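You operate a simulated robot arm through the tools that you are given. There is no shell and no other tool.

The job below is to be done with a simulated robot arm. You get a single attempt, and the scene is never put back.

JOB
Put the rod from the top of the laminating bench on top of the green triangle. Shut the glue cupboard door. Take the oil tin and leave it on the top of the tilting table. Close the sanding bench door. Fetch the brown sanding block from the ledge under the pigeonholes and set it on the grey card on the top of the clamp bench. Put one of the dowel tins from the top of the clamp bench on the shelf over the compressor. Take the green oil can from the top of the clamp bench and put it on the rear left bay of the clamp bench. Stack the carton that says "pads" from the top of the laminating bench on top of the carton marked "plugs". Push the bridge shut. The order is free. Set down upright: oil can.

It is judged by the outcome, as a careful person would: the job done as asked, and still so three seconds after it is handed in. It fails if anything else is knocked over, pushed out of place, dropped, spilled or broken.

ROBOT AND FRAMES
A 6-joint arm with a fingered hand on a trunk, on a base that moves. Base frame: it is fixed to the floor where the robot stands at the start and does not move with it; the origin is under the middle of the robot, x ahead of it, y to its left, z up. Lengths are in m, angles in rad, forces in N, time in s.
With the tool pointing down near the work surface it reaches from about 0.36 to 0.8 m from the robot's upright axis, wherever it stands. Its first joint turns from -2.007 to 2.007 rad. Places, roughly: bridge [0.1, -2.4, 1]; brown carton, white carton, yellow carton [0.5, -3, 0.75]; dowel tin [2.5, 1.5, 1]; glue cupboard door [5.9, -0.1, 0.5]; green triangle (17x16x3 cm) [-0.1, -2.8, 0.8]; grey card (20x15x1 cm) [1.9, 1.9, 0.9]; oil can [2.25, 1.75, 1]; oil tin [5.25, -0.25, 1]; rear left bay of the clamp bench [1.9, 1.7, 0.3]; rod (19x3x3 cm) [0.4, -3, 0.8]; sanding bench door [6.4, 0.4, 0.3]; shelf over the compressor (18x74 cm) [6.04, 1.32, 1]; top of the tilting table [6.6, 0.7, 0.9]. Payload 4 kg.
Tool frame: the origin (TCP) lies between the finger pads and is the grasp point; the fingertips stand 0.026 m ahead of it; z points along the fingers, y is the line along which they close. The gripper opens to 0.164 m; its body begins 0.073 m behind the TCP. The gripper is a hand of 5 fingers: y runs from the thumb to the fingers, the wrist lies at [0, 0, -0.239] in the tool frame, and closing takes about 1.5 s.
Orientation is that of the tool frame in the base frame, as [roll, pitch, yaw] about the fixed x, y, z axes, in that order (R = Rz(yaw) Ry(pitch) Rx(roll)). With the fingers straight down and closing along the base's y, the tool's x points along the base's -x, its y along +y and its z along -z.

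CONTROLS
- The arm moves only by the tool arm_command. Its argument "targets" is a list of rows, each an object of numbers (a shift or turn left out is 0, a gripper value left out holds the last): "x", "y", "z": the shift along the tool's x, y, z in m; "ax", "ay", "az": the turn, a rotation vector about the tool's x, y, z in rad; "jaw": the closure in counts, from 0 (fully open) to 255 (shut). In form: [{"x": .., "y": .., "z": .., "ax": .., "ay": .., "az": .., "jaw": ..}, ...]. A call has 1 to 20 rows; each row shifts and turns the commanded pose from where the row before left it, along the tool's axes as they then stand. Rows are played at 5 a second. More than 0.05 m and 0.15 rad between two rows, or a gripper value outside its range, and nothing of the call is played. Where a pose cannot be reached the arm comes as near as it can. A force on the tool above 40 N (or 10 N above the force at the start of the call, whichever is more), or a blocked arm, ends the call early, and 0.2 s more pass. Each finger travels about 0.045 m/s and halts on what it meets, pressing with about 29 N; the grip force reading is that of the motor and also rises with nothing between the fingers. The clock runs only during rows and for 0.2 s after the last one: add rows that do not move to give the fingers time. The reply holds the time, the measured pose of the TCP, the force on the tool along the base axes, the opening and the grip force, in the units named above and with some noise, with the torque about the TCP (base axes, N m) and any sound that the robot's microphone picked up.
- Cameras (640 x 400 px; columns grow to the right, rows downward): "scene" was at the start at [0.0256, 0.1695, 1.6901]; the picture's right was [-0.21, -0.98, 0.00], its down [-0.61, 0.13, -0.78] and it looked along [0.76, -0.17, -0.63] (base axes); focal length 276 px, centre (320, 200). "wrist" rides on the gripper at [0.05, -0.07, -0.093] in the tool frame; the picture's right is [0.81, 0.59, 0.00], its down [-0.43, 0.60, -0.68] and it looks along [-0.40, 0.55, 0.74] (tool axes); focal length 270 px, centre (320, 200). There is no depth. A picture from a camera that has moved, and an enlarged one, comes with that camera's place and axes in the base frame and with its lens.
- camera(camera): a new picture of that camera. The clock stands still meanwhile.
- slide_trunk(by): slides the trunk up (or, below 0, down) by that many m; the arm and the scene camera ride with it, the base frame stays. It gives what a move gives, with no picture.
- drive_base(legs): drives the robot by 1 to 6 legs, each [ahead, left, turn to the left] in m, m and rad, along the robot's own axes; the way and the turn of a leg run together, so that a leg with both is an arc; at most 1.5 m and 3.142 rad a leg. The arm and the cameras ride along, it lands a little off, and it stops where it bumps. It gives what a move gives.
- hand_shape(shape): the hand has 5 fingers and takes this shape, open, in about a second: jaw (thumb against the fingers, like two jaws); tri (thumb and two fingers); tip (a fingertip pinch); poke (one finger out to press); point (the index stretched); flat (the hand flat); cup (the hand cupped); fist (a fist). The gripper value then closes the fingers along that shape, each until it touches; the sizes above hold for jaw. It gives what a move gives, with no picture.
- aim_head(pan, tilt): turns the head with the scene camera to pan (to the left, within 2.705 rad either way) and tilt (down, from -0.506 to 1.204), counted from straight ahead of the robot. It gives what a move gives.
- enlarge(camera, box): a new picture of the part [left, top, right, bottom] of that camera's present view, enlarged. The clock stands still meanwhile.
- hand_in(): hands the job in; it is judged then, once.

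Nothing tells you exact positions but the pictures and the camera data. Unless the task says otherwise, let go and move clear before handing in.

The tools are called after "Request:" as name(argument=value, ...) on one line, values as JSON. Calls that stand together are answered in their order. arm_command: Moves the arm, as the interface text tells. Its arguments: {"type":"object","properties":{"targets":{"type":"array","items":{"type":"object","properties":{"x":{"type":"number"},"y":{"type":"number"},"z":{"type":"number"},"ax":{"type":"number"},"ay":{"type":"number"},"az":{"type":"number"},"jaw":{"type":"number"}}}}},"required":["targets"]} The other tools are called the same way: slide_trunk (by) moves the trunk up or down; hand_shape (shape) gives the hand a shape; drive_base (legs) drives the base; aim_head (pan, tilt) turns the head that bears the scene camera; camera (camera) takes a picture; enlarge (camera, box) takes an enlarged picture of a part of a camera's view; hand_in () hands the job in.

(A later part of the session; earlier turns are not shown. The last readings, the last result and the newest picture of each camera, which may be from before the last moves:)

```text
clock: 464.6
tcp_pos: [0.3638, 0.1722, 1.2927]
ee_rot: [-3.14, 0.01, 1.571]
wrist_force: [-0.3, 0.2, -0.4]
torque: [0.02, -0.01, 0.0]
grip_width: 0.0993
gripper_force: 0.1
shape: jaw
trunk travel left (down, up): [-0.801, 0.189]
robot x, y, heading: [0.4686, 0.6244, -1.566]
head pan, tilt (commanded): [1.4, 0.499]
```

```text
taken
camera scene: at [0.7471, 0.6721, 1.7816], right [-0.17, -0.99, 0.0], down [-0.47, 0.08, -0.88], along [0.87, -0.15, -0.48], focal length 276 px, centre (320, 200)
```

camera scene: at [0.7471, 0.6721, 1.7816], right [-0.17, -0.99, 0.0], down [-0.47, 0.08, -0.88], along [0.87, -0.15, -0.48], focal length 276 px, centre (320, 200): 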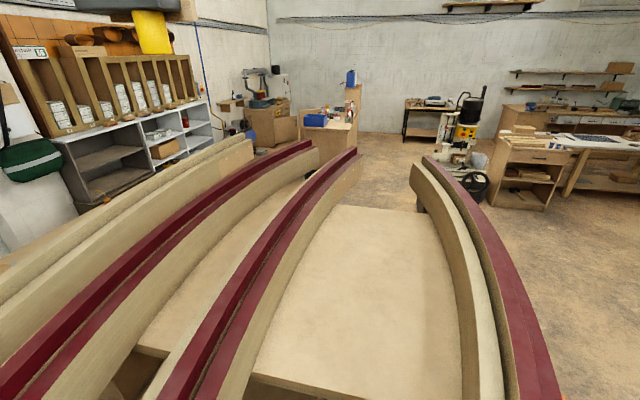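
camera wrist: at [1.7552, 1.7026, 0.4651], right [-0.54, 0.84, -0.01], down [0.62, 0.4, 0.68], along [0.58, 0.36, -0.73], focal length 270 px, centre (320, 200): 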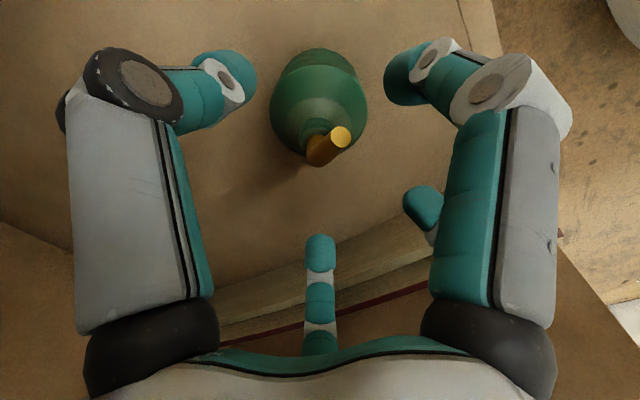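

The base was blocked at [0.468, 0.624]. I'll look down around the base to find the obstacle.

Request:
aim_head(pan=0.3, tilt=1.2)

Request:
camera(camera="scene")

Request:
aim_head(pan=1.3, tilt=1.15)

Request:
camera(camera="scene")

Request:
aim_head(pan=-0.9, tilt=1.0)

Request:
camera(camera="scene")

```text
clock: 465.9
tcp_pos: [0.3635, 0.1726, 1.293]
ee_rot: [-3.138, 0.009, 1.573]
wrist_force: [0.8, 0.4, 0.2]
torque: [0.02, 0.01, -0.02]
grip_width: 0.0991
gripper_force: 0.0
shape: jaw
trunk travel left (down, up): [-0.801, 0.189]
robot x, y, heading: [0.4686, 0.6236, -1.566]
head pan, tilt (commanded): [0.3, 1.201]
```

```text
taken
camera scene: at [0.6743, 0.6339, 1.728], right [-0.95, -0.3, 0.0], down [-0.28, 0.89, -0.36], along [0.11, -0.35, -0.93], focal length 276 px, centre (320, 200)
```

scene: 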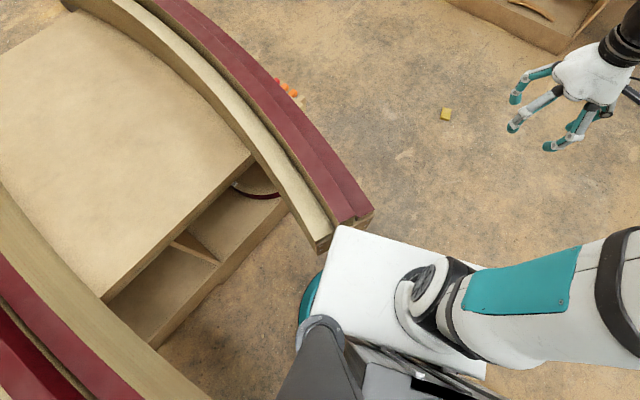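

```text
clock: 467.2
tcp_pos: [0.3641, 0.1727, 1.2929]
ee_rot: [-3.139, 0.008, 1.569]
wrist_force: [0.2, -0.4, -1.5]
torque: [0.02, -0.01, -0.01]
grip_width: 0.0993
gripper_force: 0.1
shape: jaw
trunk travel left (down, up): [-0.801, 0.189]
robot x, y, heading: [0.469, 0.6214, -1.57]
head pan, tilt (commanded): [1.3, 1.15]
```

```text
taken
camera scene: at [0.7149, 0.6716, 1.7308], right [-0.26, -0.96, 0.0], down [-0.88, 0.24, -0.41], along [0.39, -0.11, -0.91], focal length 276 px, centre (320, 200)
```

scene: 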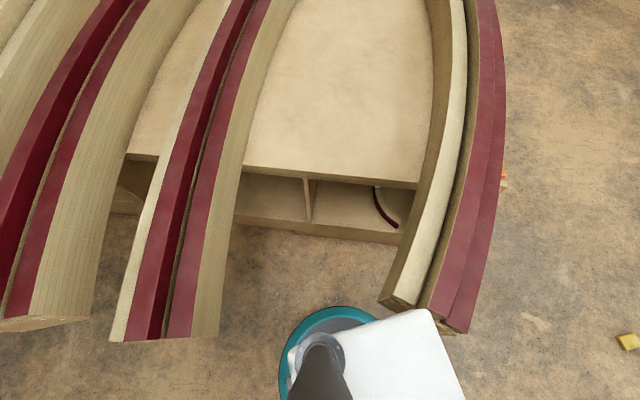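

```text
clock: 469.3
tcp_pos: [0.3629, 0.1713, 1.2942]
ee_rot: [-3.139, 0.01, 1.571]
wrist_force: [1.1, 0.4, -0.6]
torque: [-0.03, 0.0, -0.02]
grip_width: 0.0992
gripper_force: 0.1
shape: jaw
trunk travel left (down, up): [-0.801, 0.189]
robot x, y, heading: [0.472, 0.6217, -1.569]
head pan, tilt (commanded): [-0.901, 1.0]
```

```text
taken
camera scene: at [0.6031, 0.6437, 1.7405], right [-0.63, 0.78, 0.0], down [0.66, 0.53, -0.54], along [-0.42, -0.34, -0.84], focal length 276 px, centre (320, 200)
```

scene: 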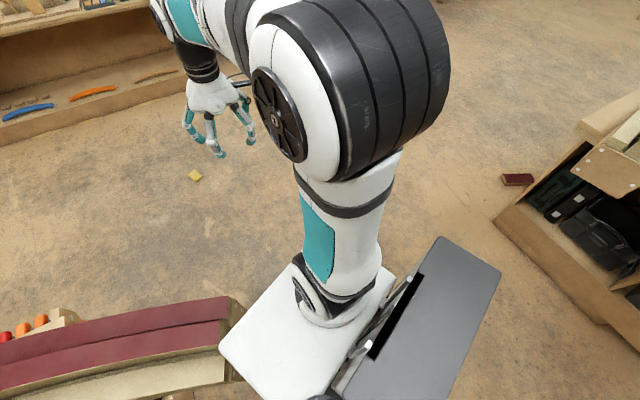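

The front-left corner of my trunk plate touches the beam's tip. I'll back off a little, shift right (away from it), and pass by.

Request:
drive_base(legs=[[-0.1, 0, 0], [0, -0.3, 0]])

Request:
aim_head(pan=0.5, tilt=1.1)

Request:
camera(camera="scene")

```text
clock: 472.0
tcp_pos: [0.0672, 0.2736, 1.2939]
ee_rot: [3.141, 0.008, 1.571]
wrist_force: [0.3, 0.4, 0.2]
torque: [-0.01, -0.04, 0.0]
grip_width: 0.0991
gripper_force: 0.0
shape: jaw
trunk travel left (down, up): [-0.801, 0.189]
robot x, y, heading: [0.1749, 0.724, -1.564]
head pan, tilt (commanded): [-0.901, 1.0]
```

```text
clock: 473.6
tcp_pos: [0.0672, 0.2731, 1.294]
ee_rot: [-3.141, 0.008, 1.57]
wrist_force: [0.0, 0.0, -0.1]
torque: [0.0, 0.07, -0.03]
grip_width: 0.0991
gripper_force: 0.1
shape: jaw
trunk travel left (down, up): [-0.801, 0.189]
robot x, y, heading: [0.1781, 0.7249, -1.569]
head pan, tilt (commanded): [0.499, 1.1]
```

```text
taken
camera scene: at [0.3926, 0.7325, 1.7339], right [-0.88, -0.48, 0.0], down [-0.43, 0.78, -0.45], along [0.22, -0.4, -0.89], focal length 276 px, centre (320, 200)
```

scene: 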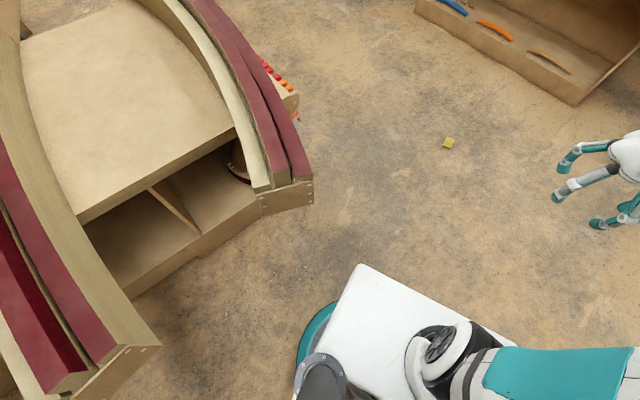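

The way is clear now. I'll drive forward past the beam, turn toward the far side of the workshop and look for a wide enough route.

Request:
drive_base(legs=[[1.1, 0, 0], [0, 0, 1.2], [0.75, 0, 0]])

Request:
aim_head(pan=0.2, tilt=0.5)

Request:
camera(camera="scene")

```text
clock: 485.8
tcp_pos: [1.2057, -0.9692, 1.2945]
ee_rot: [-3.138, 0.008, 2.7]
wrist_force: [-0.8, -0.4, 0.5]
torque: [-0.02, 0.03, -0.02]
grip_width: 0.0992
gripper_force: 0.0
shape: jaw
trunk travel left (down, up): [-0.801, 0.189]
robot x, y, heading: [0.8464, -0.6827, -0.434]
head pan, tilt (commanded): [0.499, 1.1]
```

```text
clock: 486.8
tcp_pos: [1.2055, -0.9694, 1.2925]
ee_rot: [-3.138, 0.009, 2.7]
wrist_force: [-0.1, -0.4, -0.2]
torque: [0.04, 0.01, 0.02]
grip_width: 0.0989
gripper_force: 0.1
shape: jaw
trunk travel left (down, up): [-0.801, 0.189]
robot x, y, heading: [0.8437, -0.6768, -0.438]
head pan, tilt (commanded): [0.201, 0.499]
```

```text
taken
camera scene: at [0.9581, -0.504, 1.7816], right [-0.24, -0.97, 0.0], down [-0.47, 0.11, -0.88], along [0.85, -0.21, -0.48], focal length 276 px, centre (320, 200)
```

scene: 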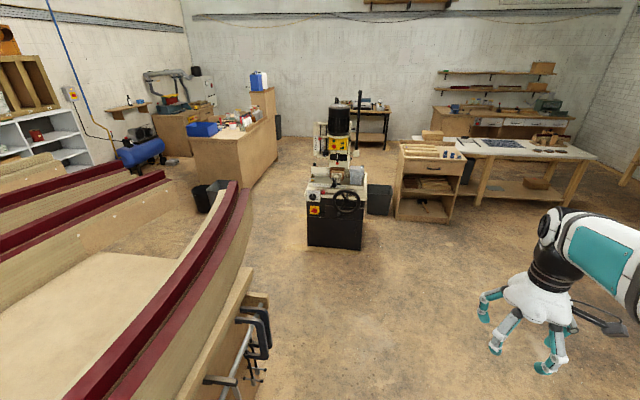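

Now I have a clear picture: the beam's end is at about [2.35, -0.42] and the machine's corner at [3.21, -0.91], a gap of about 0.95 m. I'll drive through the middle of it.

Request:
drive_base(legs=[[1.0, 0.045, 0], [0.72, 0.032, 0], [0, 0, 1.503]])

Request:
aim_head(pan=0.0, tilt=0.7)

Request:
camera(camera="scene")

```text
clock: 499.2
tcp_pos: [2.7333, -0.961, 1.2935]
ee_rot: [-3.137, 0.009, -2.035]
wrist_force: [-0.3, 0.1, -0.1]
torque: [0.01, 0.03, 0.01]
grip_width: 0.099
gripper_force: 0.1
shape: jaw
trunk travel left (down, up): [-0.801, 0.189]
robot x, y, heading: [2.4357, -1.3146, 1.107]
head pan, tilt (commanded): [0.201, 0.499]
```

```text
clock: 500.0
tcp_pos: [2.7333, -0.962, 1.2938]
ee_rot: [-3.136, 0.009, -2.035]
wrist_force: [0.3, 0.4, 0.1]
torque: [0.01, 0.0, 0.03]
grip_width: 0.0995
gripper_force: 0.0
shape: jaw
trunk travel left (down, up): [-0.801, 0.189]
robot x, y, heading: [2.4336, -1.3178, 1.111]
head pan, tilt (commanded): [0.0, 0.7]
```

```text
taken
camera scene: at [2.281, -1.2102, 1.764], right [0.9, -0.44, 0.0], down [-0.29, -0.58, -0.77], along [0.34, 0.69, -0.64], focal length 276 px, centre (320, 200)
```

scene: 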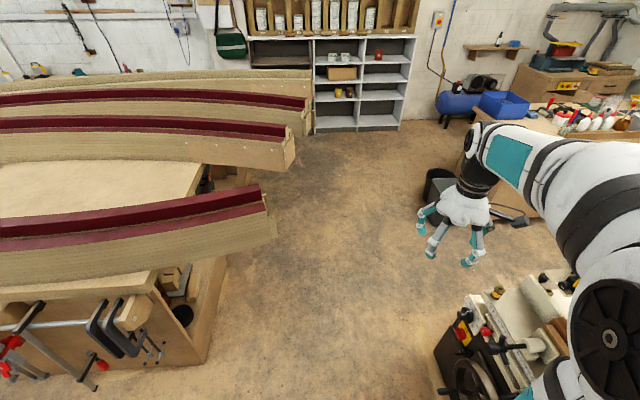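

The path ahead is clear. I'll go through and stop north of the machine.

Request:
drive_base(legs=[[1.45, 0.03, 0]])

Request:
aim_head(pan=0.9, tilt=0.6)

Request:
camera(camera="scene")

Request:
aim_head(pan=-0.5, tilt=0.5)

Request:
camera(camera="scene")

```text
clock: 507.4
tcp_pos: [3.4159, 0.355, 1.2933]
ee_rot: [-3.138, 0.008, -2.084]
wrist_force: [0.3, -0.6, 0.5]
torque: [-0.02, 0.02, 0.0]
grip_width: 0.0996
gripper_force: 0.1
shape: jaw
trunk travel left (down, up): [-0.801, 0.189]
robot x, y, heading: [3.1021, 0.0121, 1.057]
head pan, tilt (commanded): [0.0, 0.7]
```

```text
clock: 508.6
tcp_pos: [3.4155, 0.3543, 1.2949]
ee_rot: [-3.138, 0.01, -2.084]
wrist_force: [-0.2, -0.2, -0.4]
torque: [0.03, 0.02, -0.01]
grip_width: 0.0993
gripper_force: 0.1
shape: jaw
trunk travel left (down, up): [-0.801, 0.189]
robot x, y, heading: [3.1006, 0.0142, 1.063]
head pan, tilt (commanded): [0.901, 0.6]
```

```text
taken
camera scene: at [2.8773, 0.1357, 1.7725], right [0.92, 0.38, 0.0], down [0.22, -0.52, -0.82], along [-0.31, 0.76, -0.57], focal length 276 px, centre (320, 200)
```

scene: 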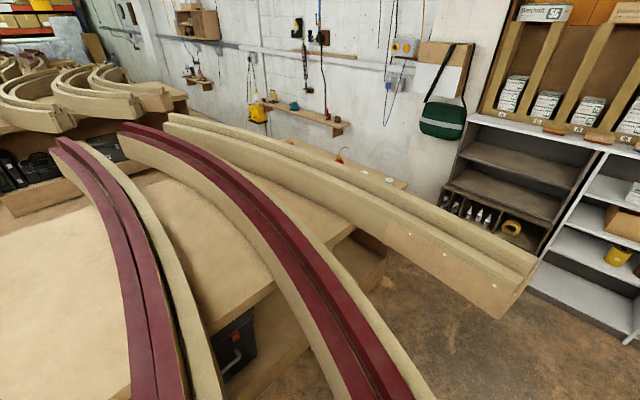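

```text
clock: 510.1
tcp_pos: [3.415, 0.3545, 1.2928]
ee_rot: [-3.139, 0.01, -2.084]
wrist_force: [0.2, -0.4, 0.5]
torque: [0.0, 0.0, 0.05]
grip_width: 0.0992
gripper_force: 0.0
shape: jaw
trunk travel left (down, up): [-0.801, 0.189]
robot x, y, heading: [3.0979, 0.0128, 1.055]
head pan, tilt (commanded): [-0.499, 0.499]
```

```text
taken
camera scene: at [2.9878, 0.1026, 1.7816], right [0.53, -0.85, 0.0], down [-0.4, -0.26, -0.88], along [0.74, 0.47, -0.48], focal length 276 px, centre (320, 200)
```

scene: 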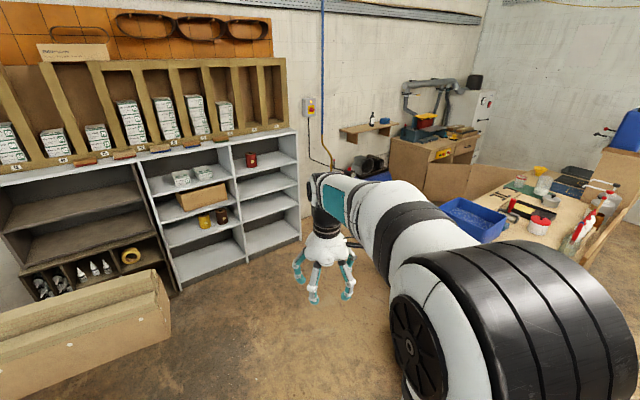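

I'm north of the machine now. The tins can be reached from the bench's far end, going round the far beam's tip at about [3.25, 0.88]. I'll check the bucket side first.

Request:
aim_head(pan=-1.2, tilt=0.7)

Request:
camera(camera="scene")

Request:
aim_head(pan=0.2, tilt=0.8)

Request:
camera(camera="scene")

```text
clock: 511.1
tcp_pos: [3.4154, 0.3546, 1.2935]
ee_rot: [-3.138, 0.009, -2.085]
wrist_force: [-0.3, 0.2, 0.8]
torque: [0.0, 0.01, 0.01]
grip_width: 0.0993
gripper_force: 0.0
shape: jaw
trunk travel left (down, up): [-0.801, 0.189]
robot x, y, heading: [3.1, 0.0115, 1.058]
head pan, tilt (commanded): [-1.201, 0.7]
```

```text
taken
camera scene: at [2.9951, 0.0423, 1.7639], right [-0.14, -0.99, 0.0], down [-0.64, 0.09, -0.77], along [0.76, -0.11, -0.64], focal length 276 px, centre (320, 200)
```

scene: 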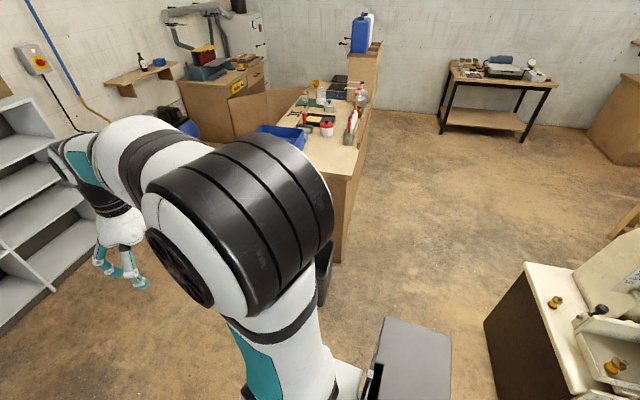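

```text
clock: 512.7
tcp_pos: [3.4173, 0.3555, 1.2934]
ee_rot: [-3.138, 0.009, -2.085]
wrist_force: [0.5, 1.0, 0.0]
torque: [-0.03, -0.01, 0.02]
grip_width: 0.0992
gripper_force: 0.1
shape: jaw
trunk travel left (down, up): [-0.801, 0.189]
robot x, y, heading: [3.0996, 0.0139, 1.062]
head pan, tilt (commanded): [0.201, 0.799]
```

```text
taken
camera scene: at [2.9354, 0.1309, 1.7557], right [0.95, -0.3, 0.0], down [-0.22, -0.68, -0.7], along [0.21, 0.66, -0.72], focal length 276 px, centre (320, 200)
```

scene: 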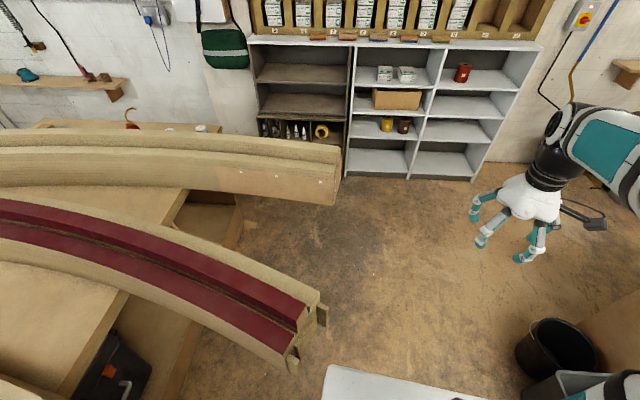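

The second beam's end is near my front-left corner, so I first shift right, then go forward around the far beam's tip and turn to face the far end of the clamp bench.

Request:
drive_base(legs=[[0, -0.32, 0], [0.5, 0, 0], [0.8, 0.44, 0], [0, 0, 1.712]])

Request:
aim_head(pan=0.0, tilt=0.7)

Request:
camera(camera="scene")

```text
clock: 526.2
tcp_pos: [3.2582, 1.493, 1.2931]
ee_rot: [-3.138, 0.008, -0.333]
wrist_force: [0.0, -0.6, 0.0]
torque: [0.03, 0.03, -0.01]
grip_width: 0.0992
gripper_force: 0.1
shape: jaw
trunk travel left (down, up): [-0.801, 0.189]
robot x, y, heading: [3.6496, 1.2434, 2.812]
head pan, tilt (commanded): [0.201, 0.799]
```

```text
clock: 526.9
tcp_pos: [3.2578, 1.4949, 1.2936]
ee_rot: [-3.136, 0.009, -0.333]
wrist_force: [-0.4, 0.2, 0.6]
torque: [0.01, 0.0, 0.02]
grip_width: 0.0989
gripper_force: 0.1
shape: jaw
trunk travel left (down, up): [-0.801, 0.189]
robot x, y, heading: [3.6511, 1.2425, 2.812]
head pan, tilt (commanded): [0.0, 0.7]
```

```text
taken
camera scene: at [3.5676, 1.0785, 1.7639], right [0.32, 0.95, 0.0], down [0.61, -0.21, -0.76], along [-0.72, 0.25, -0.64], focal length 276 px, centre (320, 200)
```

scene: 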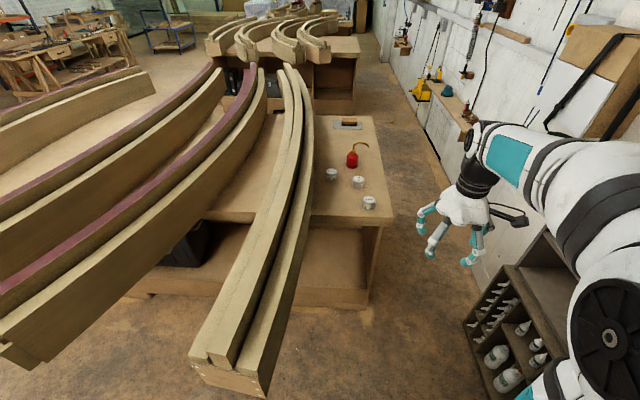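

I see the three tins at the far end of the bench. I'll zoom in on them.

Request:
enlarge(camera="scene", box=[300, 120, 420, 220])

```text
4.00 times, centred on (360, 170) of scene
camera zoom: at [3.5676, 1.0785, 1.7639], right [0.32, 0.95, 0.0], down [0.61, -0.21, -0.76], along [-0.72, 0.25, -0.64], focal length 1104 px, centre (160, 320)
```

zoom: 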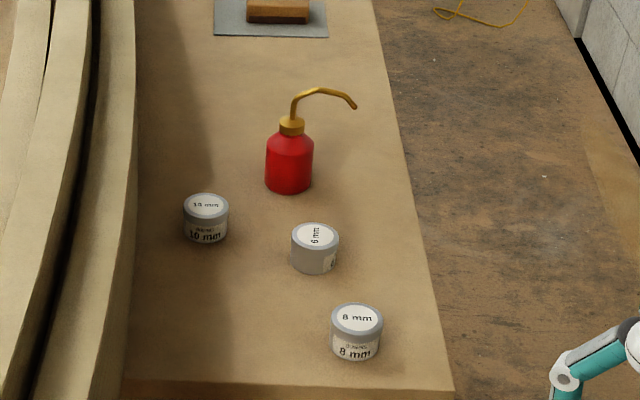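

I'll take the nearest tin ("8 mm") at [2.707, 1.618]. I drive 0.45 m closer and lower the trunk a bit.

Request:
drive_base(legs=[[0.45, 0, 0]])

Request:
slide_trunk(by=-0.12)

Request:
aim_head(pan=0.0, tilt=0.9)

Request:
camera(camera="scene")

Request:
camera(camera="wrist")

```text
clock: 529.6
tcp_pos: [2.8354, 1.6418, 1.2933]
ee_rot: [-3.139, 0.009, -0.339]
wrist_force: [-1.0, 0.8, -0.6]
torque: [0.01, -0.01, -0.01]
grip_width: 0.0991
gripper_force: 0.2
shape: jaw
trunk travel left (down, up): [-0.801, 0.189]
robot x, y, heading: [3.224, 1.3867, 2.81]
head pan, tilt (commanded): [0.0, 0.7]
```

```text
clock: 531.1
tcp_pos: [2.8366, 1.6414, 1.1748]
ee_rot: [-3.138, 0.009, -0.338]
wrist_force: [-0.2, -0.2, -1.1]
torque: [0.01, 0.03, 0.03]
grip_width: 0.0991
gripper_force: 0.0
shape: jaw
trunk travel left (down, up): [-0.681, 0.309]
robot x, y, heading: [3.2251, 1.3871, 2.806]
head pan, tilt (commanded): [0.0, 0.7]
```

```text
clock: 531.9
tcp_pos: [2.8358, 1.641, 1.1735]
ee_rot: [-3.137, 0.009, -0.339]
wrist_force: [0.9, -0.6, -0.1]
torque: [-0.03, 0.0, -0.01]
grip_width: 0.0991
gripper_force: 0.0
shape: jaw
trunk travel left (down, up): [-0.681, 0.309]
robot x, y, heading: [3.2289, 1.3888, 2.806]
head pan, tilt (commanded): [0.0, 0.901]
```

```text
taken
camera scene: at [3.1531, 1.2216, 1.6278], right [0.33, 0.94, 0.0], down [0.74, -0.26, -0.62], along [-0.59, 0.2, -0.78], focal length 276 px, centre (320, 200)
```

scene: 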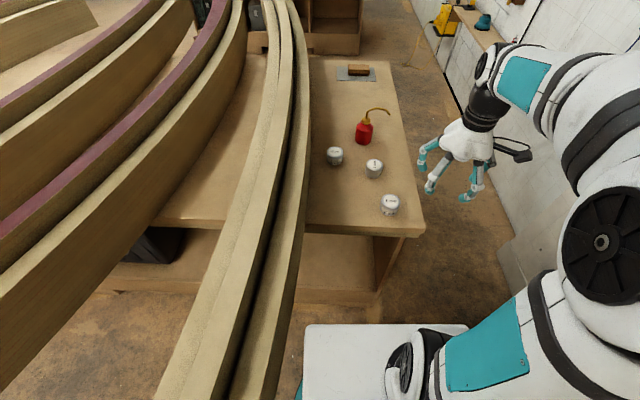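

```text
taken
camera wrist: at [2.9077, 1.6899, 1.2656], right [0.57, -0.82, -0.01], down [-0.6, -0.42, 0.68], along [-0.56, -0.38, -0.73], focal length 270 px, centre (320, 200)
```

wrist: 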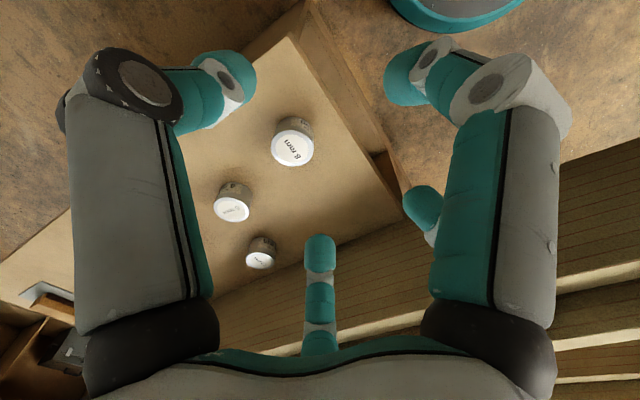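

The wrist view puts the tin at about [2.71, 1.61]. I'll move above it and descend partway.

Request:
arm_command(targets=[{"x": -0.0363, "y": 0.0231}, {"x": -0.0363, "y": 0.0231}, {"x": -0.0363, "y": 0.0231}, {"z": 0.04}, {"z": 0.04}, {"z": 0.04}, {}])

Request:
camera(camera="wrist")

Request:
enlarge(camera="scene", box=[320, 130, 460, 240])

```text
clock: 533.5
tcp_pos: [2.7101, 1.6151, 1.0531]
ee_rot: [-3.139, 0.011, -0.339]
wrist_force: [-0.4, 0.7, 0.3]
torque: [-0.03, -0.02, 0.03]
grip_width: 0.0992
gripper_force: 0.1
shape: jaw
trunk travel left (down, up): [-0.681, 0.309]
robot x, y, heading: [3.2282, 1.389, 2.808]
head pan, tilt (commanded): [0.0, 0.901]
```

```text
taken
camera wrist: at [2.7837, 1.6634, 1.1455], right [0.57, -0.82, -0.01], down [-0.6, -0.42, 0.68], along [-0.56, -0.38, -0.73], focal length 270 px, centre (320, 200)
```

wrist: 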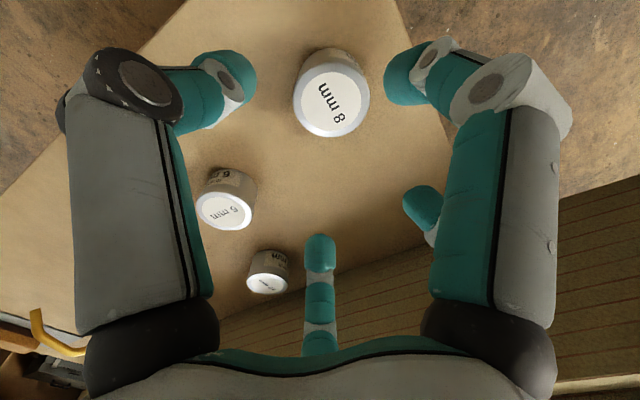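

```text
3.64 times, centred on (390, 185) of scene
camera zoom: at [3.1533, 1.2215, 1.6278], right [0.33, 0.94, 0.0], down [0.74, -0.26, -0.62], along [-0.59, 0.2, -0.78], focal length 1004 px, centre (66, 254)
```

zoom: 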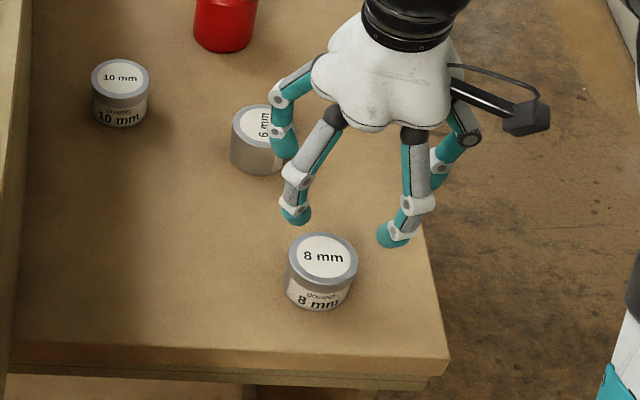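

Slight correction, then down to the tin.

Request:
arm_command(targets=[{"x": 0.005, "y": 0.008}, {"z": 0.04}, {"z": 0.04}, {"z": 0.03}, {"z": 0.016}, {}])

Request:
camera(camera="wrist")

```text
clock: 534.9
tcp_pos: [2.7103, 1.6033, 0.928]
ee_rot: [-3.139, 0.009, -0.34]
wrist_force: [0.4, -0.2, 0.8]
torque: [0.01, -0.03, 0.03]
grip_width: 0.0993
gripper_force: 0.0
shape: jaw
trunk travel left (down, up): [-0.681, 0.309]
robot x, y, heading: [3.2255, 1.388, 2.807]
head pan, tilt (commanded): [0.0, 0.901]
```

```text
taken
camera wrist: at [2.7823, 1.6527, 1.0198], right [0.57, -0.82, -0.01], down [-0.6, -0.42, 0.68], along [-0.56, -0.38, -0.73], focal length 270 px, centre (320, 200)
```

wrist: 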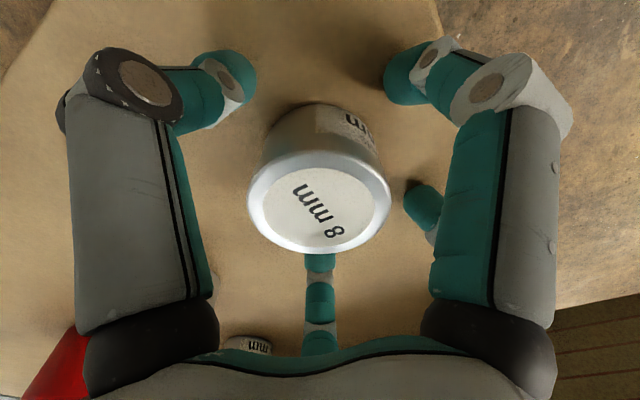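

The tin is centred between the fingers. I'll close on it and lift.

Request:
arm_command(targets=[{"jaw": 140}, {"jaw": 170}, {"jaw": 255}, {}, {}, {}, {}])

Request:
arm_command(targets=[{"z": -0.01}, {"z": -0.02}, {"z": -0.03}, {"z": -0.04}, {"z": -0.04}, {"z": -0.04}, {}])

Request:
camera(camera="wrist")

```text
clock: 536.5
tcp_pos: [2.711, 1.6041, 0.9282]
ee_rot: [-3.139, 0.011, -0.339]
wrist_force: [0.5, 0.2, -0.1]
torque: [0.01, -0.02, 0.03]
grip_width: 0.0517
gripper_force: 28.8
shape: jaw
trunk travel left (down, up): [-0.681, 0.309]
robot x, y, heading: [3.2269, 1.3882, 2.813]
head pan, tilt (commanded): [0.0, 0.901]
```

```text
clock: 538.1
tcp_pos: [2.7131, 1.604, 1.1102]
ee_rot: [-3.137, 0.008, -0.337]
wrist_force: [0.1, -0.2, -1.0]
torque: [0.01, 0.02, -0.02]
grip_width: 0.0519
gripper_force: 28.6
shape: jaw
trunk travel left (down, up): [-0.681, 0.309]
robot x, y, heading: [3.2317, 1.3896, 2.806]
head pan, tilt (commanded): [0.0, 0.901]
```

```text
taken
camera wrist: at [2.7845, 1.6524, 1.2021], right [0.57, -0.82, -0.01], down [-0.6, -0.42, 0.68], along [-0.56, -0.38, -0.73], focal length 270 px, centre (320, 200)
```

wrist: 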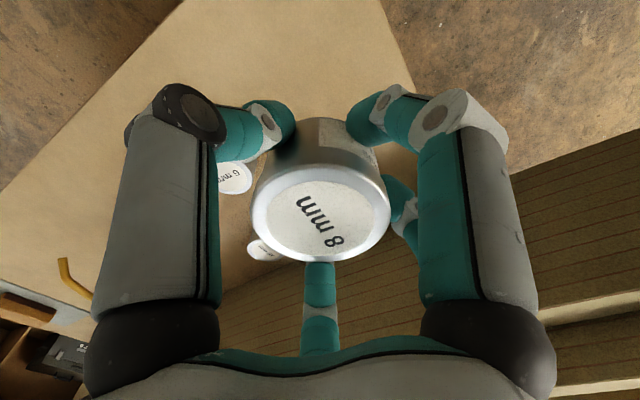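

The tin is held. I'll retract and raise the arm, back off, and turn round toward the compressor.

Request:
arm_command(targets=[{"x": 0.04}, {"x": 0.04}, {"x": 0.04}, {"x": 0.03}, {}])

Request:
slide_trunk(by=0.2)

Request:
drive_base(legs=[[-0.45, 0, 0], [0, 0, -3.1]])

Request:
aim_head(pan=0.1, tilt=0.5)

Request:
camera(camera="scene")

```text
clock: 539.3
tcp_pos: [2.8551, 1.5527, 1.106]
ee_rot: [-3.137, 0.008, -0.34]
wrist_force: [-0.6, -1.2, -0.2]
torque: [-0.01, 0.04, -0.03]
grip_width: 0.0515
gripper_force: 29.3
shape: jaw
trunk travel left (down, up): [-0.681, 0.309]
robot x, y, heading: [3.2254, 1.3892, 2.805]
head pan, tilt (commanded): [0.0, 0.901]
```

```text
clock: 541.4
tcp_pos: [2.8544, 1.5531, 1.3069]
ee_rot: [-3.138, 0.009, -0.34]
wrist_force: [0.2, 0.2, -0.5]
torque: [-0.03, 0.0, 0.02]
grip_width: 0.0516
gripper_force: 29.5
shape: jaw
trunk travel left (down, up): [-0.881, 0.109]
robot x, y, heading: [3.2272, 1.388, 2.809]
head pan, tilt (commanded): [0.0, 0.901]
```

```text
clock: 551.3
tcp_pos: [4.0322, 1.1107, 1.3067]
ee_rot: [-3.137, 0.01, 2.884]
wrist_force: [0.2, -0.2, -0.9]
torque: [-0.02, -0.01, 0.01]
grip_width: 0.0515
gripper_force: 29.1
shape: jaw
trunk travel left (down, up): [-0.881, 0.109]
robot x, y, heading: [3.649, 1.2397, -0.254]
head pan, tilt (commanded): [0.0, 0.901]
```

```text
clock: 552.2
tcp_pos: [4.0333, 1.1095, 1.3066]
ee_rot: [-3.138, 0.008, 2.883]
wrist_force: [-0.2, 0.0, -0.6]
torque: [0.0, -0.01, 0.03]
grip_width: 0.0515
gripper_force: 28.5
shape: jaw
trunk travel left (down, up): [-0.881, 0.109]
robot x, y, heading: [3.6492, 1.2425, -0.255]
head pan, tilt (commanded): [0.099, 0.499]
```

```text
taken
camera scene: at [3.7292, 1.4253, 1.8616], right [-0.15, -0.99, 0.0], down [-0.47, 0.07, -0.88], along [0.87, -0.14, -0.48], focal length 276 px, centre (320, 200)
```

scene: 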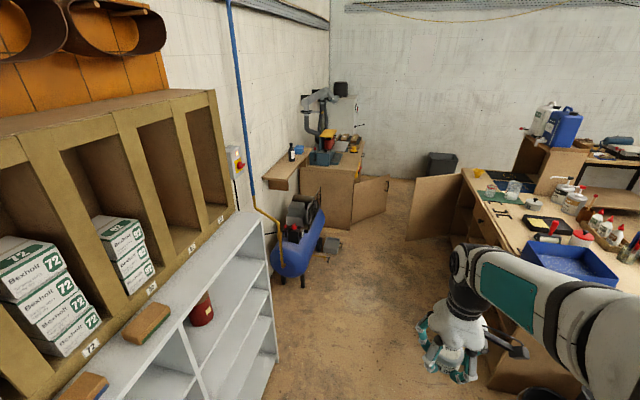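

I see the compressor with the shelf above it, the sanding bench with an open door, and the glue cupboard with its open door. I'll zoom in on each.

Request:
enlarge(camera="scene", box=[230, 80, 410, 290])

Request:
enlarge(camera="scene", box=[260, 80, 380, 180])

Request:
enlarge(camera="scene", box=[400, 90, 640, 290])

```text
1.90 times, centred on (320, 185) of scene
camera zoom: at [3.7292, 1.4253, 1.8616], right [-0.15, -0.99, 0.0], down [-0.47, 0.07, -0.88], along [0.87, -0.14, -0.48], focal length 526 px, centre (320, 229)
```

zoom: 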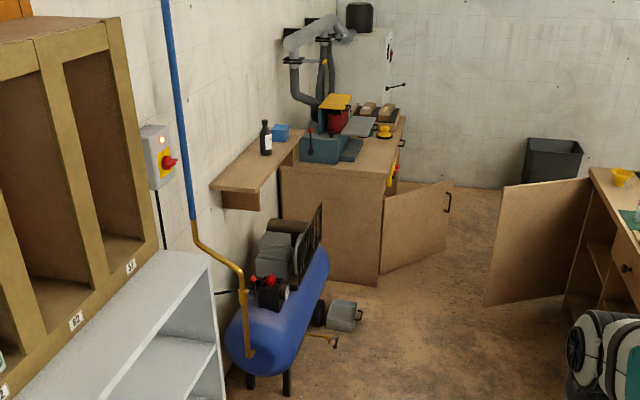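

```text
4.00 times, centred on (320, 130) of scene
camera zoom: at [3.7292, 1.4253, 1.8616], right [-0.15, -0.99, 0.0], down [-0.47, 0.07, -0.88], along [0.87, -0.14, -0.48], focal length 1104 px, centre (320, 480)
```

zoom: 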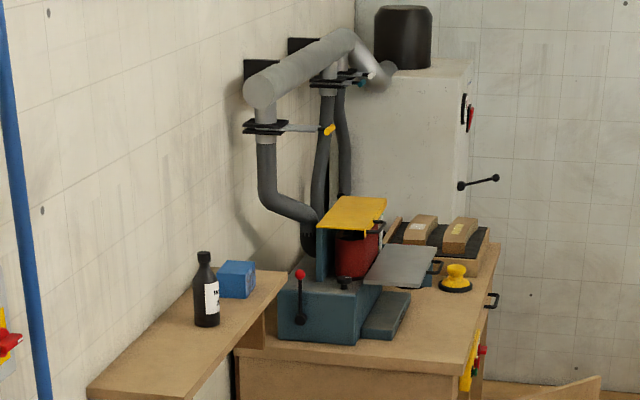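

```text
2.00 times, centred on (520, 190) of scene
camera zoom: at [3.7292, 1.4253, 1.8616], right [-0.15, -0.99, 0.0], down [-0.47, 0.07, -0.88], along [0.87, -0.14, -0.48], focal length 552 px, centre (-80, 220)
```

zoom: 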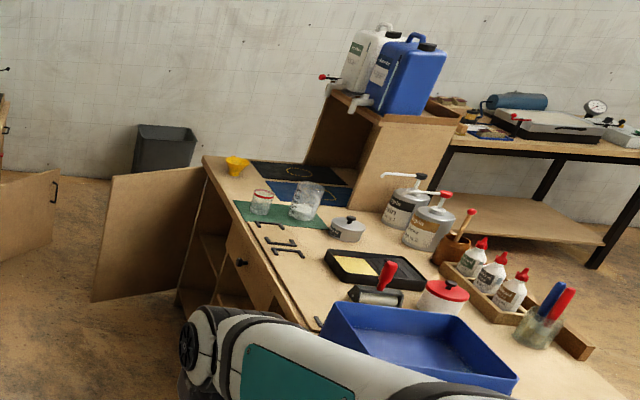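

The shelf (top z≈1.0) carries a bottle and a blue box in its middle and far part; its near end is free. I'll drive to about [5.42, 0.82], keeping clear of the compressor, and face the shelf.

Request:
drive_base(legs=[[0.9, 0.019, 0], [0.88, 0.019, 0], [0, 0, 1.44]])

Request:
aim_head(pan=0.0, tilt=0.7)

Request:
camera(camera="scene")

Request:
camera(camera="wrist")

```text
clock: 564.6
tcp_pos: [5.5463, 1.1597, 1.3065]
ee_rot: [-3.138, 0.009, -1.997]
wrist_force: [-1.4, 0.2, -1.3]
torque: [-0.01, -0.02, 0.02]
grip_width: 0.0515
gripper_force: 28.9
shape: jaw
trunk travel left (down, up): [-0.881, 0.109]
robot x, y, heading: [5.3545, 0.8023, 1.143]
head pan, tilt (commanded): [0.099, 0.499]
```

```text
clock: 565.3
tcp_pos: [5.5464, 1.1601, 1.3069]
ee_rot: [-3.14, 0.008, -1.998]
wrist_force: [0.3, -0.1, -1.0]
torque: [-0.02, -0.03, -0.02]
grip_width: 0.0516
gripper_force: 28.8
shape: jaw
trunk travel left (down, up): [-0.881, 0.109]
robot x, y, heading: [5.3514, 0.8023, 1.152]
head pan, tilt (commanded): [0.0, 0.7]
```

```text
taken
camera scene: at [5.194, 0.9049, 1.844], right [0.91, -0.41, 0.0], down [-0.26, -0.59, -0.77], along [0.31, 0.7, -0.64], focal length 276 px, centre (320, 200)
```

scene: 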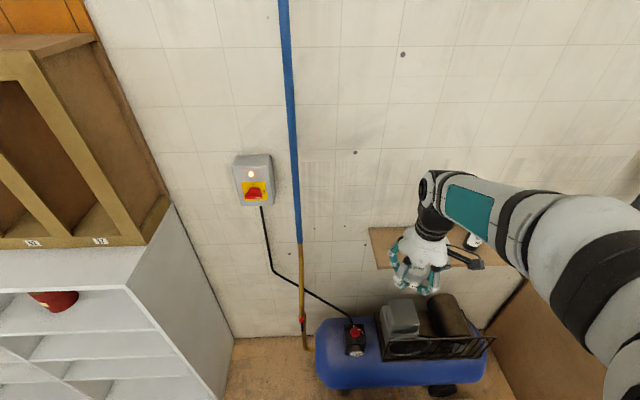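

```text
taken
camera wrist: at [5.588, 1.0848, 1.3986], right [-0.87, -0.49, -0.01], down [-0.37, 0.64, 0.68], along [-0.33, 0.59, -0.73], focal length 270 px, centre (320, 200)
```

wrist: 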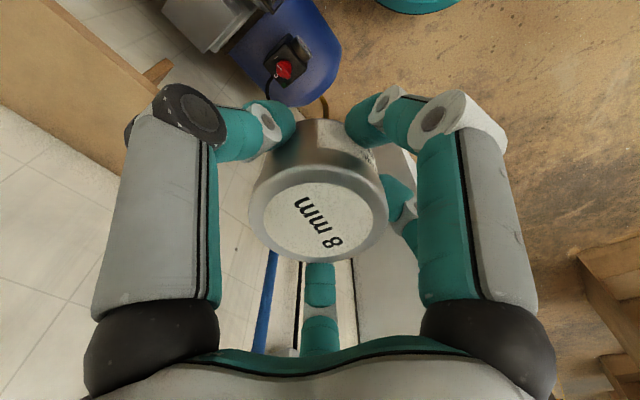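

The shelf's near end spans about [5.71, 1.56] (wall) to [5.64, 1.38] (front). I'll adjust the base slightly and bring the tin above the free near part at [5.78, 1.413].

Request:
drive_base(legs=[[0.05, -0.06, 0]])

Request:
aim_head(pan=-0.3, tilt=0.75)

Request:
camera(camera="scene")

```text
clock: 566.5
tcp_pos: [5.6109, 1.177, 1.3076]
ee_rot: [-3.136, 0.01, -1.992]
wrist_force: [-1.0, -0.5, 0.1]
torque: [0.01, -0.02, 0.0]
grip_width: 0.0515
gripper_force: 28.6
shape: jaw
trunk travel left (down, up): [-0.881, 0.109]
robot x, y, heading: [5.4176, 0.8213, 1.154]
head pan, tilt (commanded): [0.0, 0.7]
stopped in leg 1: the robot was blocked; the commanded pose is now the measured one
```

```text
clock: 567.3
tcp_pos: [5.613, 1.1779, 1.3063]
ee_rot: [-3.138, 0.009, -1.992]
wrist_force: [-0.6, -0.4, -1.1]
torque: [0.02, -0.01, 0.0]
grip_width: 0.0516
gripper_force: 28.9
shape: jaw
trunk travel left (down, up): [-0.881, 0.109]
robot x, y, heading: [5.4188, 0.8184, 1.154]
head pan, tilt (commanded): [-0.3, 0.75]
```

```text
taken
camera scene: at [5.2817, 0.9058, 1.8397], right [0.75, -0.66, 0.0], down [-0.45, -0.51, -0.73], along [0.48, 0.55, -0.68], focal length 276 px, centre (320, 200)
```

scene: 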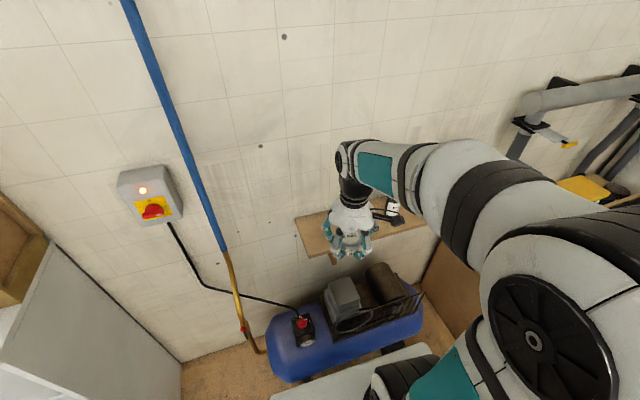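

The move was reported blocked right at its end. I'll look down to see what the base is near to.

Request:
aim_head(pan=-0.2, tilt=1.2)

Request:
camera(camera="scene")

Request:
aim_head(pan=-1.3, tilt=0.9)

Request:
camera(camera="scene")

Request:
camera(camera="wrist")

```text
clock: 568.2
tcp_pos: [5.6127, 1.1784, 1.3063]
ee_rot: [-3.137, 0.008, -1.993]
wrist_force: [-0.5, -1.7, -1.4]
torque: [-0.03, -0.03, 0.0]
grip_width: 0.0516
gripper_force: 29.1
shape: jaw
trunk travel left (down, up): [-0.881, 0.109]
robot x, y, heading: [5.419, 0.8177, 1.155]
head pan, tilt (commanded): [-0.201, 1.201]
```

```text
taken
camera scene: at [5.2595, 0.8888, 1.808], right [0.81, -0.58, 0.0], down [-0.54, -0.76, -0.36], along [0.21, 0.3, -0.93], focal length 276 px, centre (320, 200)
```

scene: 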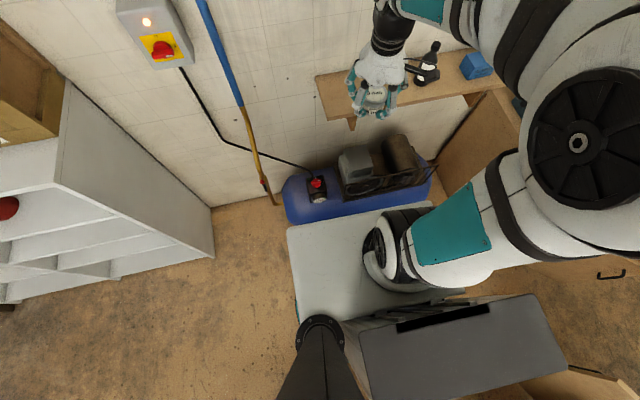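

```text
clock: 569.5
tcp_pos: [5.612, 1.1787, 1.3064]
ee_rot: [-3.139, 0.008, -1.993]
wrist_force: [0.2, 0.6, -0.5]
torque: [0.0, 0.03, 0.01]
grip_width: 0.0515
gripper_force: 29.3
shape: jaw
trunk travel left (down, up): [-0.881, 0.109]
robot x, y, heading: [5.4223, 0.8203, 1.149]
head pan, tilt (commanded): [-1.3, 0.901]
```

```text
taken
camera scene: at [5.3017, 0.8322, 1.8277], right [-0.15, -0.99, 0.0], down [-0.78, 0.11, -0.62], along [0.61, -0.09, -0.78], focal length 276 px, centre (320, 200)
```

scene: 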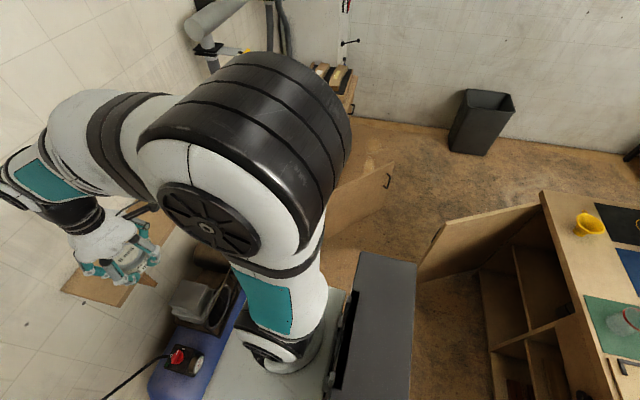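

```text
taken
camera wrist: at [5.6549, 1.1028, 1.3984], right [-0.87, -0.5, -0.01], down [-0.37, 0.63, 0.68], along [-0.33, 0.59, -0.73], focal length 270 px, centre (320, 200)
```

wrist: 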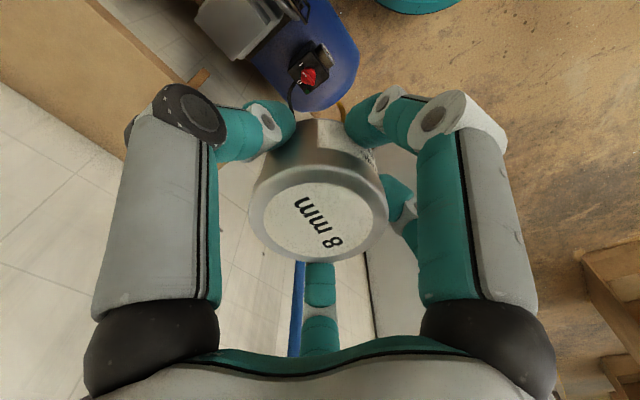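

Nothing visible was displaced. To be safe I'll back off 5 cm, and then do the placement from there.

Request:
drive_base(legs=[[-0.05, 0, 0]])

Request:
aim_head(pan=-0.2, tilt=0.75)

Request:
arm_command(targets=[{"x": -0.04}, {"x": -0.04}, {"x": -0.04}, {"x": -0.04}, {}])

Request:
camera(camera="scene")

Request:
camera(camera="wrist")

```text
clock: 570.4
tcp_pos: [5.5924, 1.1289, 1.3074]
ee_rot: [-3.14, 0.01, -1.996]
wrist_force: [-0.6, -0.1, -0.4]
torque: [0.01, -0.02, -0.03]
grip_width: 0.0516
gripper_force: 29.2
shape: jaw
trunk travel left (down, up): [-0.881, 0.109]
robot x, y, heading: [5.3991, 0.7759, 1.153]
head pan, tilt (commanded): [-1.3, 0.901]
```

```text
clock: 571.8
tcp_pos: [5.5935, 1.1322, 1.307]
ee_rot: [-3.138, 0.009, -1.993]
wrist_force: [-0.4, -0.1, -1.0]
torque: [-0.02, 0.02, 0.01]
grip_width: 0.0514
gripper_force: 29.1
shape: jaw
trunk travel left (down, up): [-0.881, 0.109]
robot x, y, heading: [5.4025, 0.776, 1.147]
head pan, tilt (commanded): [-0.201, 0.75]
```

```text
clock: 573.0
tcp_pos: [5.6587, 1.2744, 1.3056]
ee_rot: [-3.139, 0.012, -1.995]
wrist_force: [0.0, -0.3, -0.8]
torque: [0.0, 0.0, -0.02]
grip_width: 0.0513
gripper_force: 28.2
shape: jaw
trunk travel left (down, up): [-0.881, 0.109]
robot x, y, heading: [5.3964, 0.7744, 1.15]
head pan, tilt (commanded): [-0.201, 0.75]
```

```text
taken
camera scene: at [5.2543, 0.8637, 1.8397], right [0.81, -0.58, 0.0], down [-0.4, -0.56, -0.73], along [0.42, 0.6, -0.68], focal length 276 px, centre (320, 200)
```

scene: 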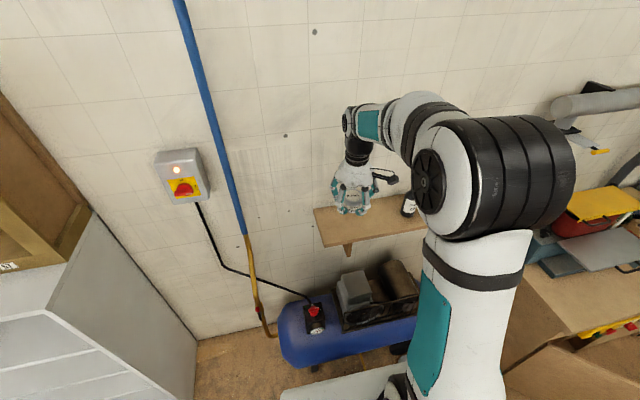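

```text
taken
camera wrist: at [5.7009, 1.1993, 1.398], right [-0.87, -0.5, -0.01], down [-0.37, 0.63, 0.68], along [-0.33, 0.59, -0.73], focal length 270 px, centre (320, 200)
```

wrist: 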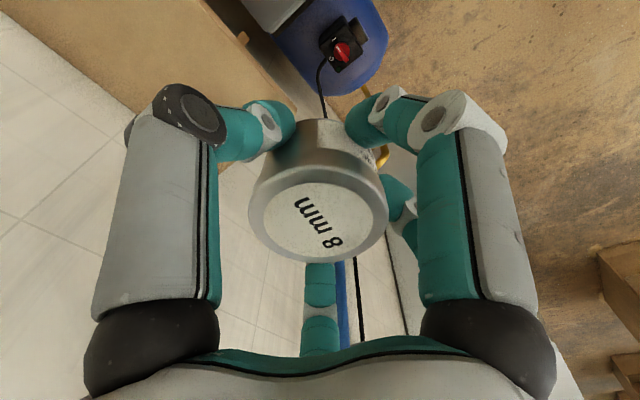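

Shelf top z≈1.01; the free near part is around [5.771, 1.418]. I'll move over it and descend to 3 cm above.

Request:
arm_command(targets=[{"x": -0.0443, "y": -0.0108}, {"x": -0.0443, "y": -0.0108}, {"x": -0.0443, "y": -0.0108}, {"x": -0.0443, "y": -0.0108}, {"z": 0.045}, {"z": 0.045}, {"z": 0.045}, {"z": 0.045}, {}])

Request:
enlarge(camera="scene", box=[290, 130, 450, 270])

Request:
camera(camera="wrist")

```text
clock: 575.0
tcp_pos: [5.7739, 1.4226, 1.1324]
ee_rot: [-3.137, 0.01, -1.995]
wrist_force: [-0.4, -0.4, -0.9]
torque: [0.03, 0.01, -0.01]
grip_width: 0.0515
gripper_force: 28.9
shape: jaw
trunk travel left (down, up): [-0.881, 0.109]
robot x, y, heading: [5.3981, 0.7745, 1.151]
head pan, tilt (commanded): [-0.201, 0.75]
```

```text
2.86 times, centred on (370, 200) of scene
camera zoom: at [5.2546, 0.8644, 1.8397], right [0.81, -0.58, 0.0], down [-0.4, -0.56, -0.73], along [0.42, 0.6, -0.68], focal length 789 px, centre (177, 200)
```

zoom: 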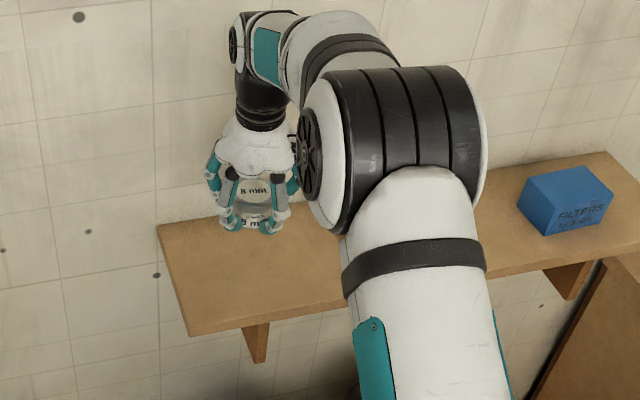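

```text
taken
camera wrist: at [5.8149, 1.3468, 1.2235], right [-0.87, -0.5, -0.01], down [-0.37, 0.63, 0.68], along [-0.33, 0.59, -0.73], focal length 270 px, centre (320, 200)
```

wrist: 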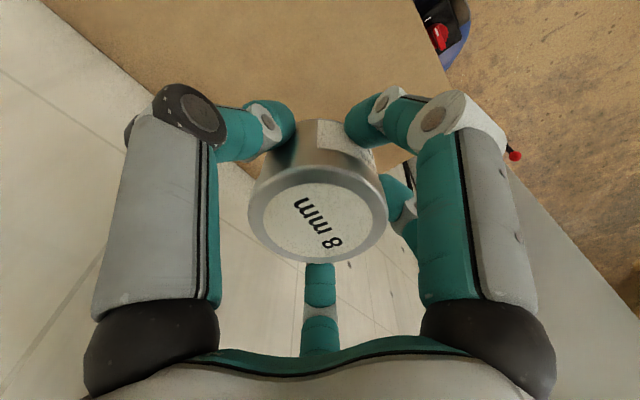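

The tin is over the shelf, about 9 cm from its near end and 10 cm from the wall. I'll lower it stepwise.

Request:
arm_command(targets=[{"z": 0.03}, {"z": 0.025}, {"z": 0.015}, {}])

Request:
arm_command(targets=[{"z": 0.004}, {}, {"z": 0.004}, {}, {"z": 0.003}, {}])

```text
clock: 576.0
tcp_pos: [5.7725, 1.423, 1.0611]
ee_rot: [-3.139, 0.01, -1.993]
wrist_force: [0.8, 0.4, -1.4]
torque: [-0.01, -0.02, 0.0]
grip_width: 0.0514
gripper_force: 29.2
shape: jaw
trunk travel left (down, up): [-0.881, 0.109]
robot x, y, heading: [5.402, 0.777, 1.148]
head pan, tilt (commanded): [-0.201, 0.75]
```

```text
clock: 577.4
tcp_pos: [5.7714, 1.4241, 1.0488]
ee_rot: [-3.137, 0.009, -1.993]
wrist_force: [0.3, 0.4, -1.0]
torque: [0.01, 0.01, -0.01]
grip_width: 0.0514
gripper_force: 29.4
shape: jaw
trunk travel left (down, up): [-0.881, 0.109]
robot x, y, heading: [5.3987, 0.7728, 1.154]
head pan, tilt (commanded): [-0.201, 0.75]
```

Request:
arm_command(targets=[{"z": 0.003}, {}, {"z": 0.003}, {}, {"z": 0.003}, {}])

```text
clock: 578.8
tcp_pos: [5.7724, 1.4232, 1.04]
ee_rot: [-3.14, 0.009, -1.993]
wrist_force: [0.0, 0.8, -0.6]
torque: [-0.01, 0.0, 0.0]
grip_width: 0.0515
gripper_force: 28.9
shape: jaw
trunk travel left (down, up): [-0.881, 0.109]
robot x, y, heading: [5.3967, 0.7723, 1.146]
head pan, tilt (commanded): [-0.201, 0.75]
```

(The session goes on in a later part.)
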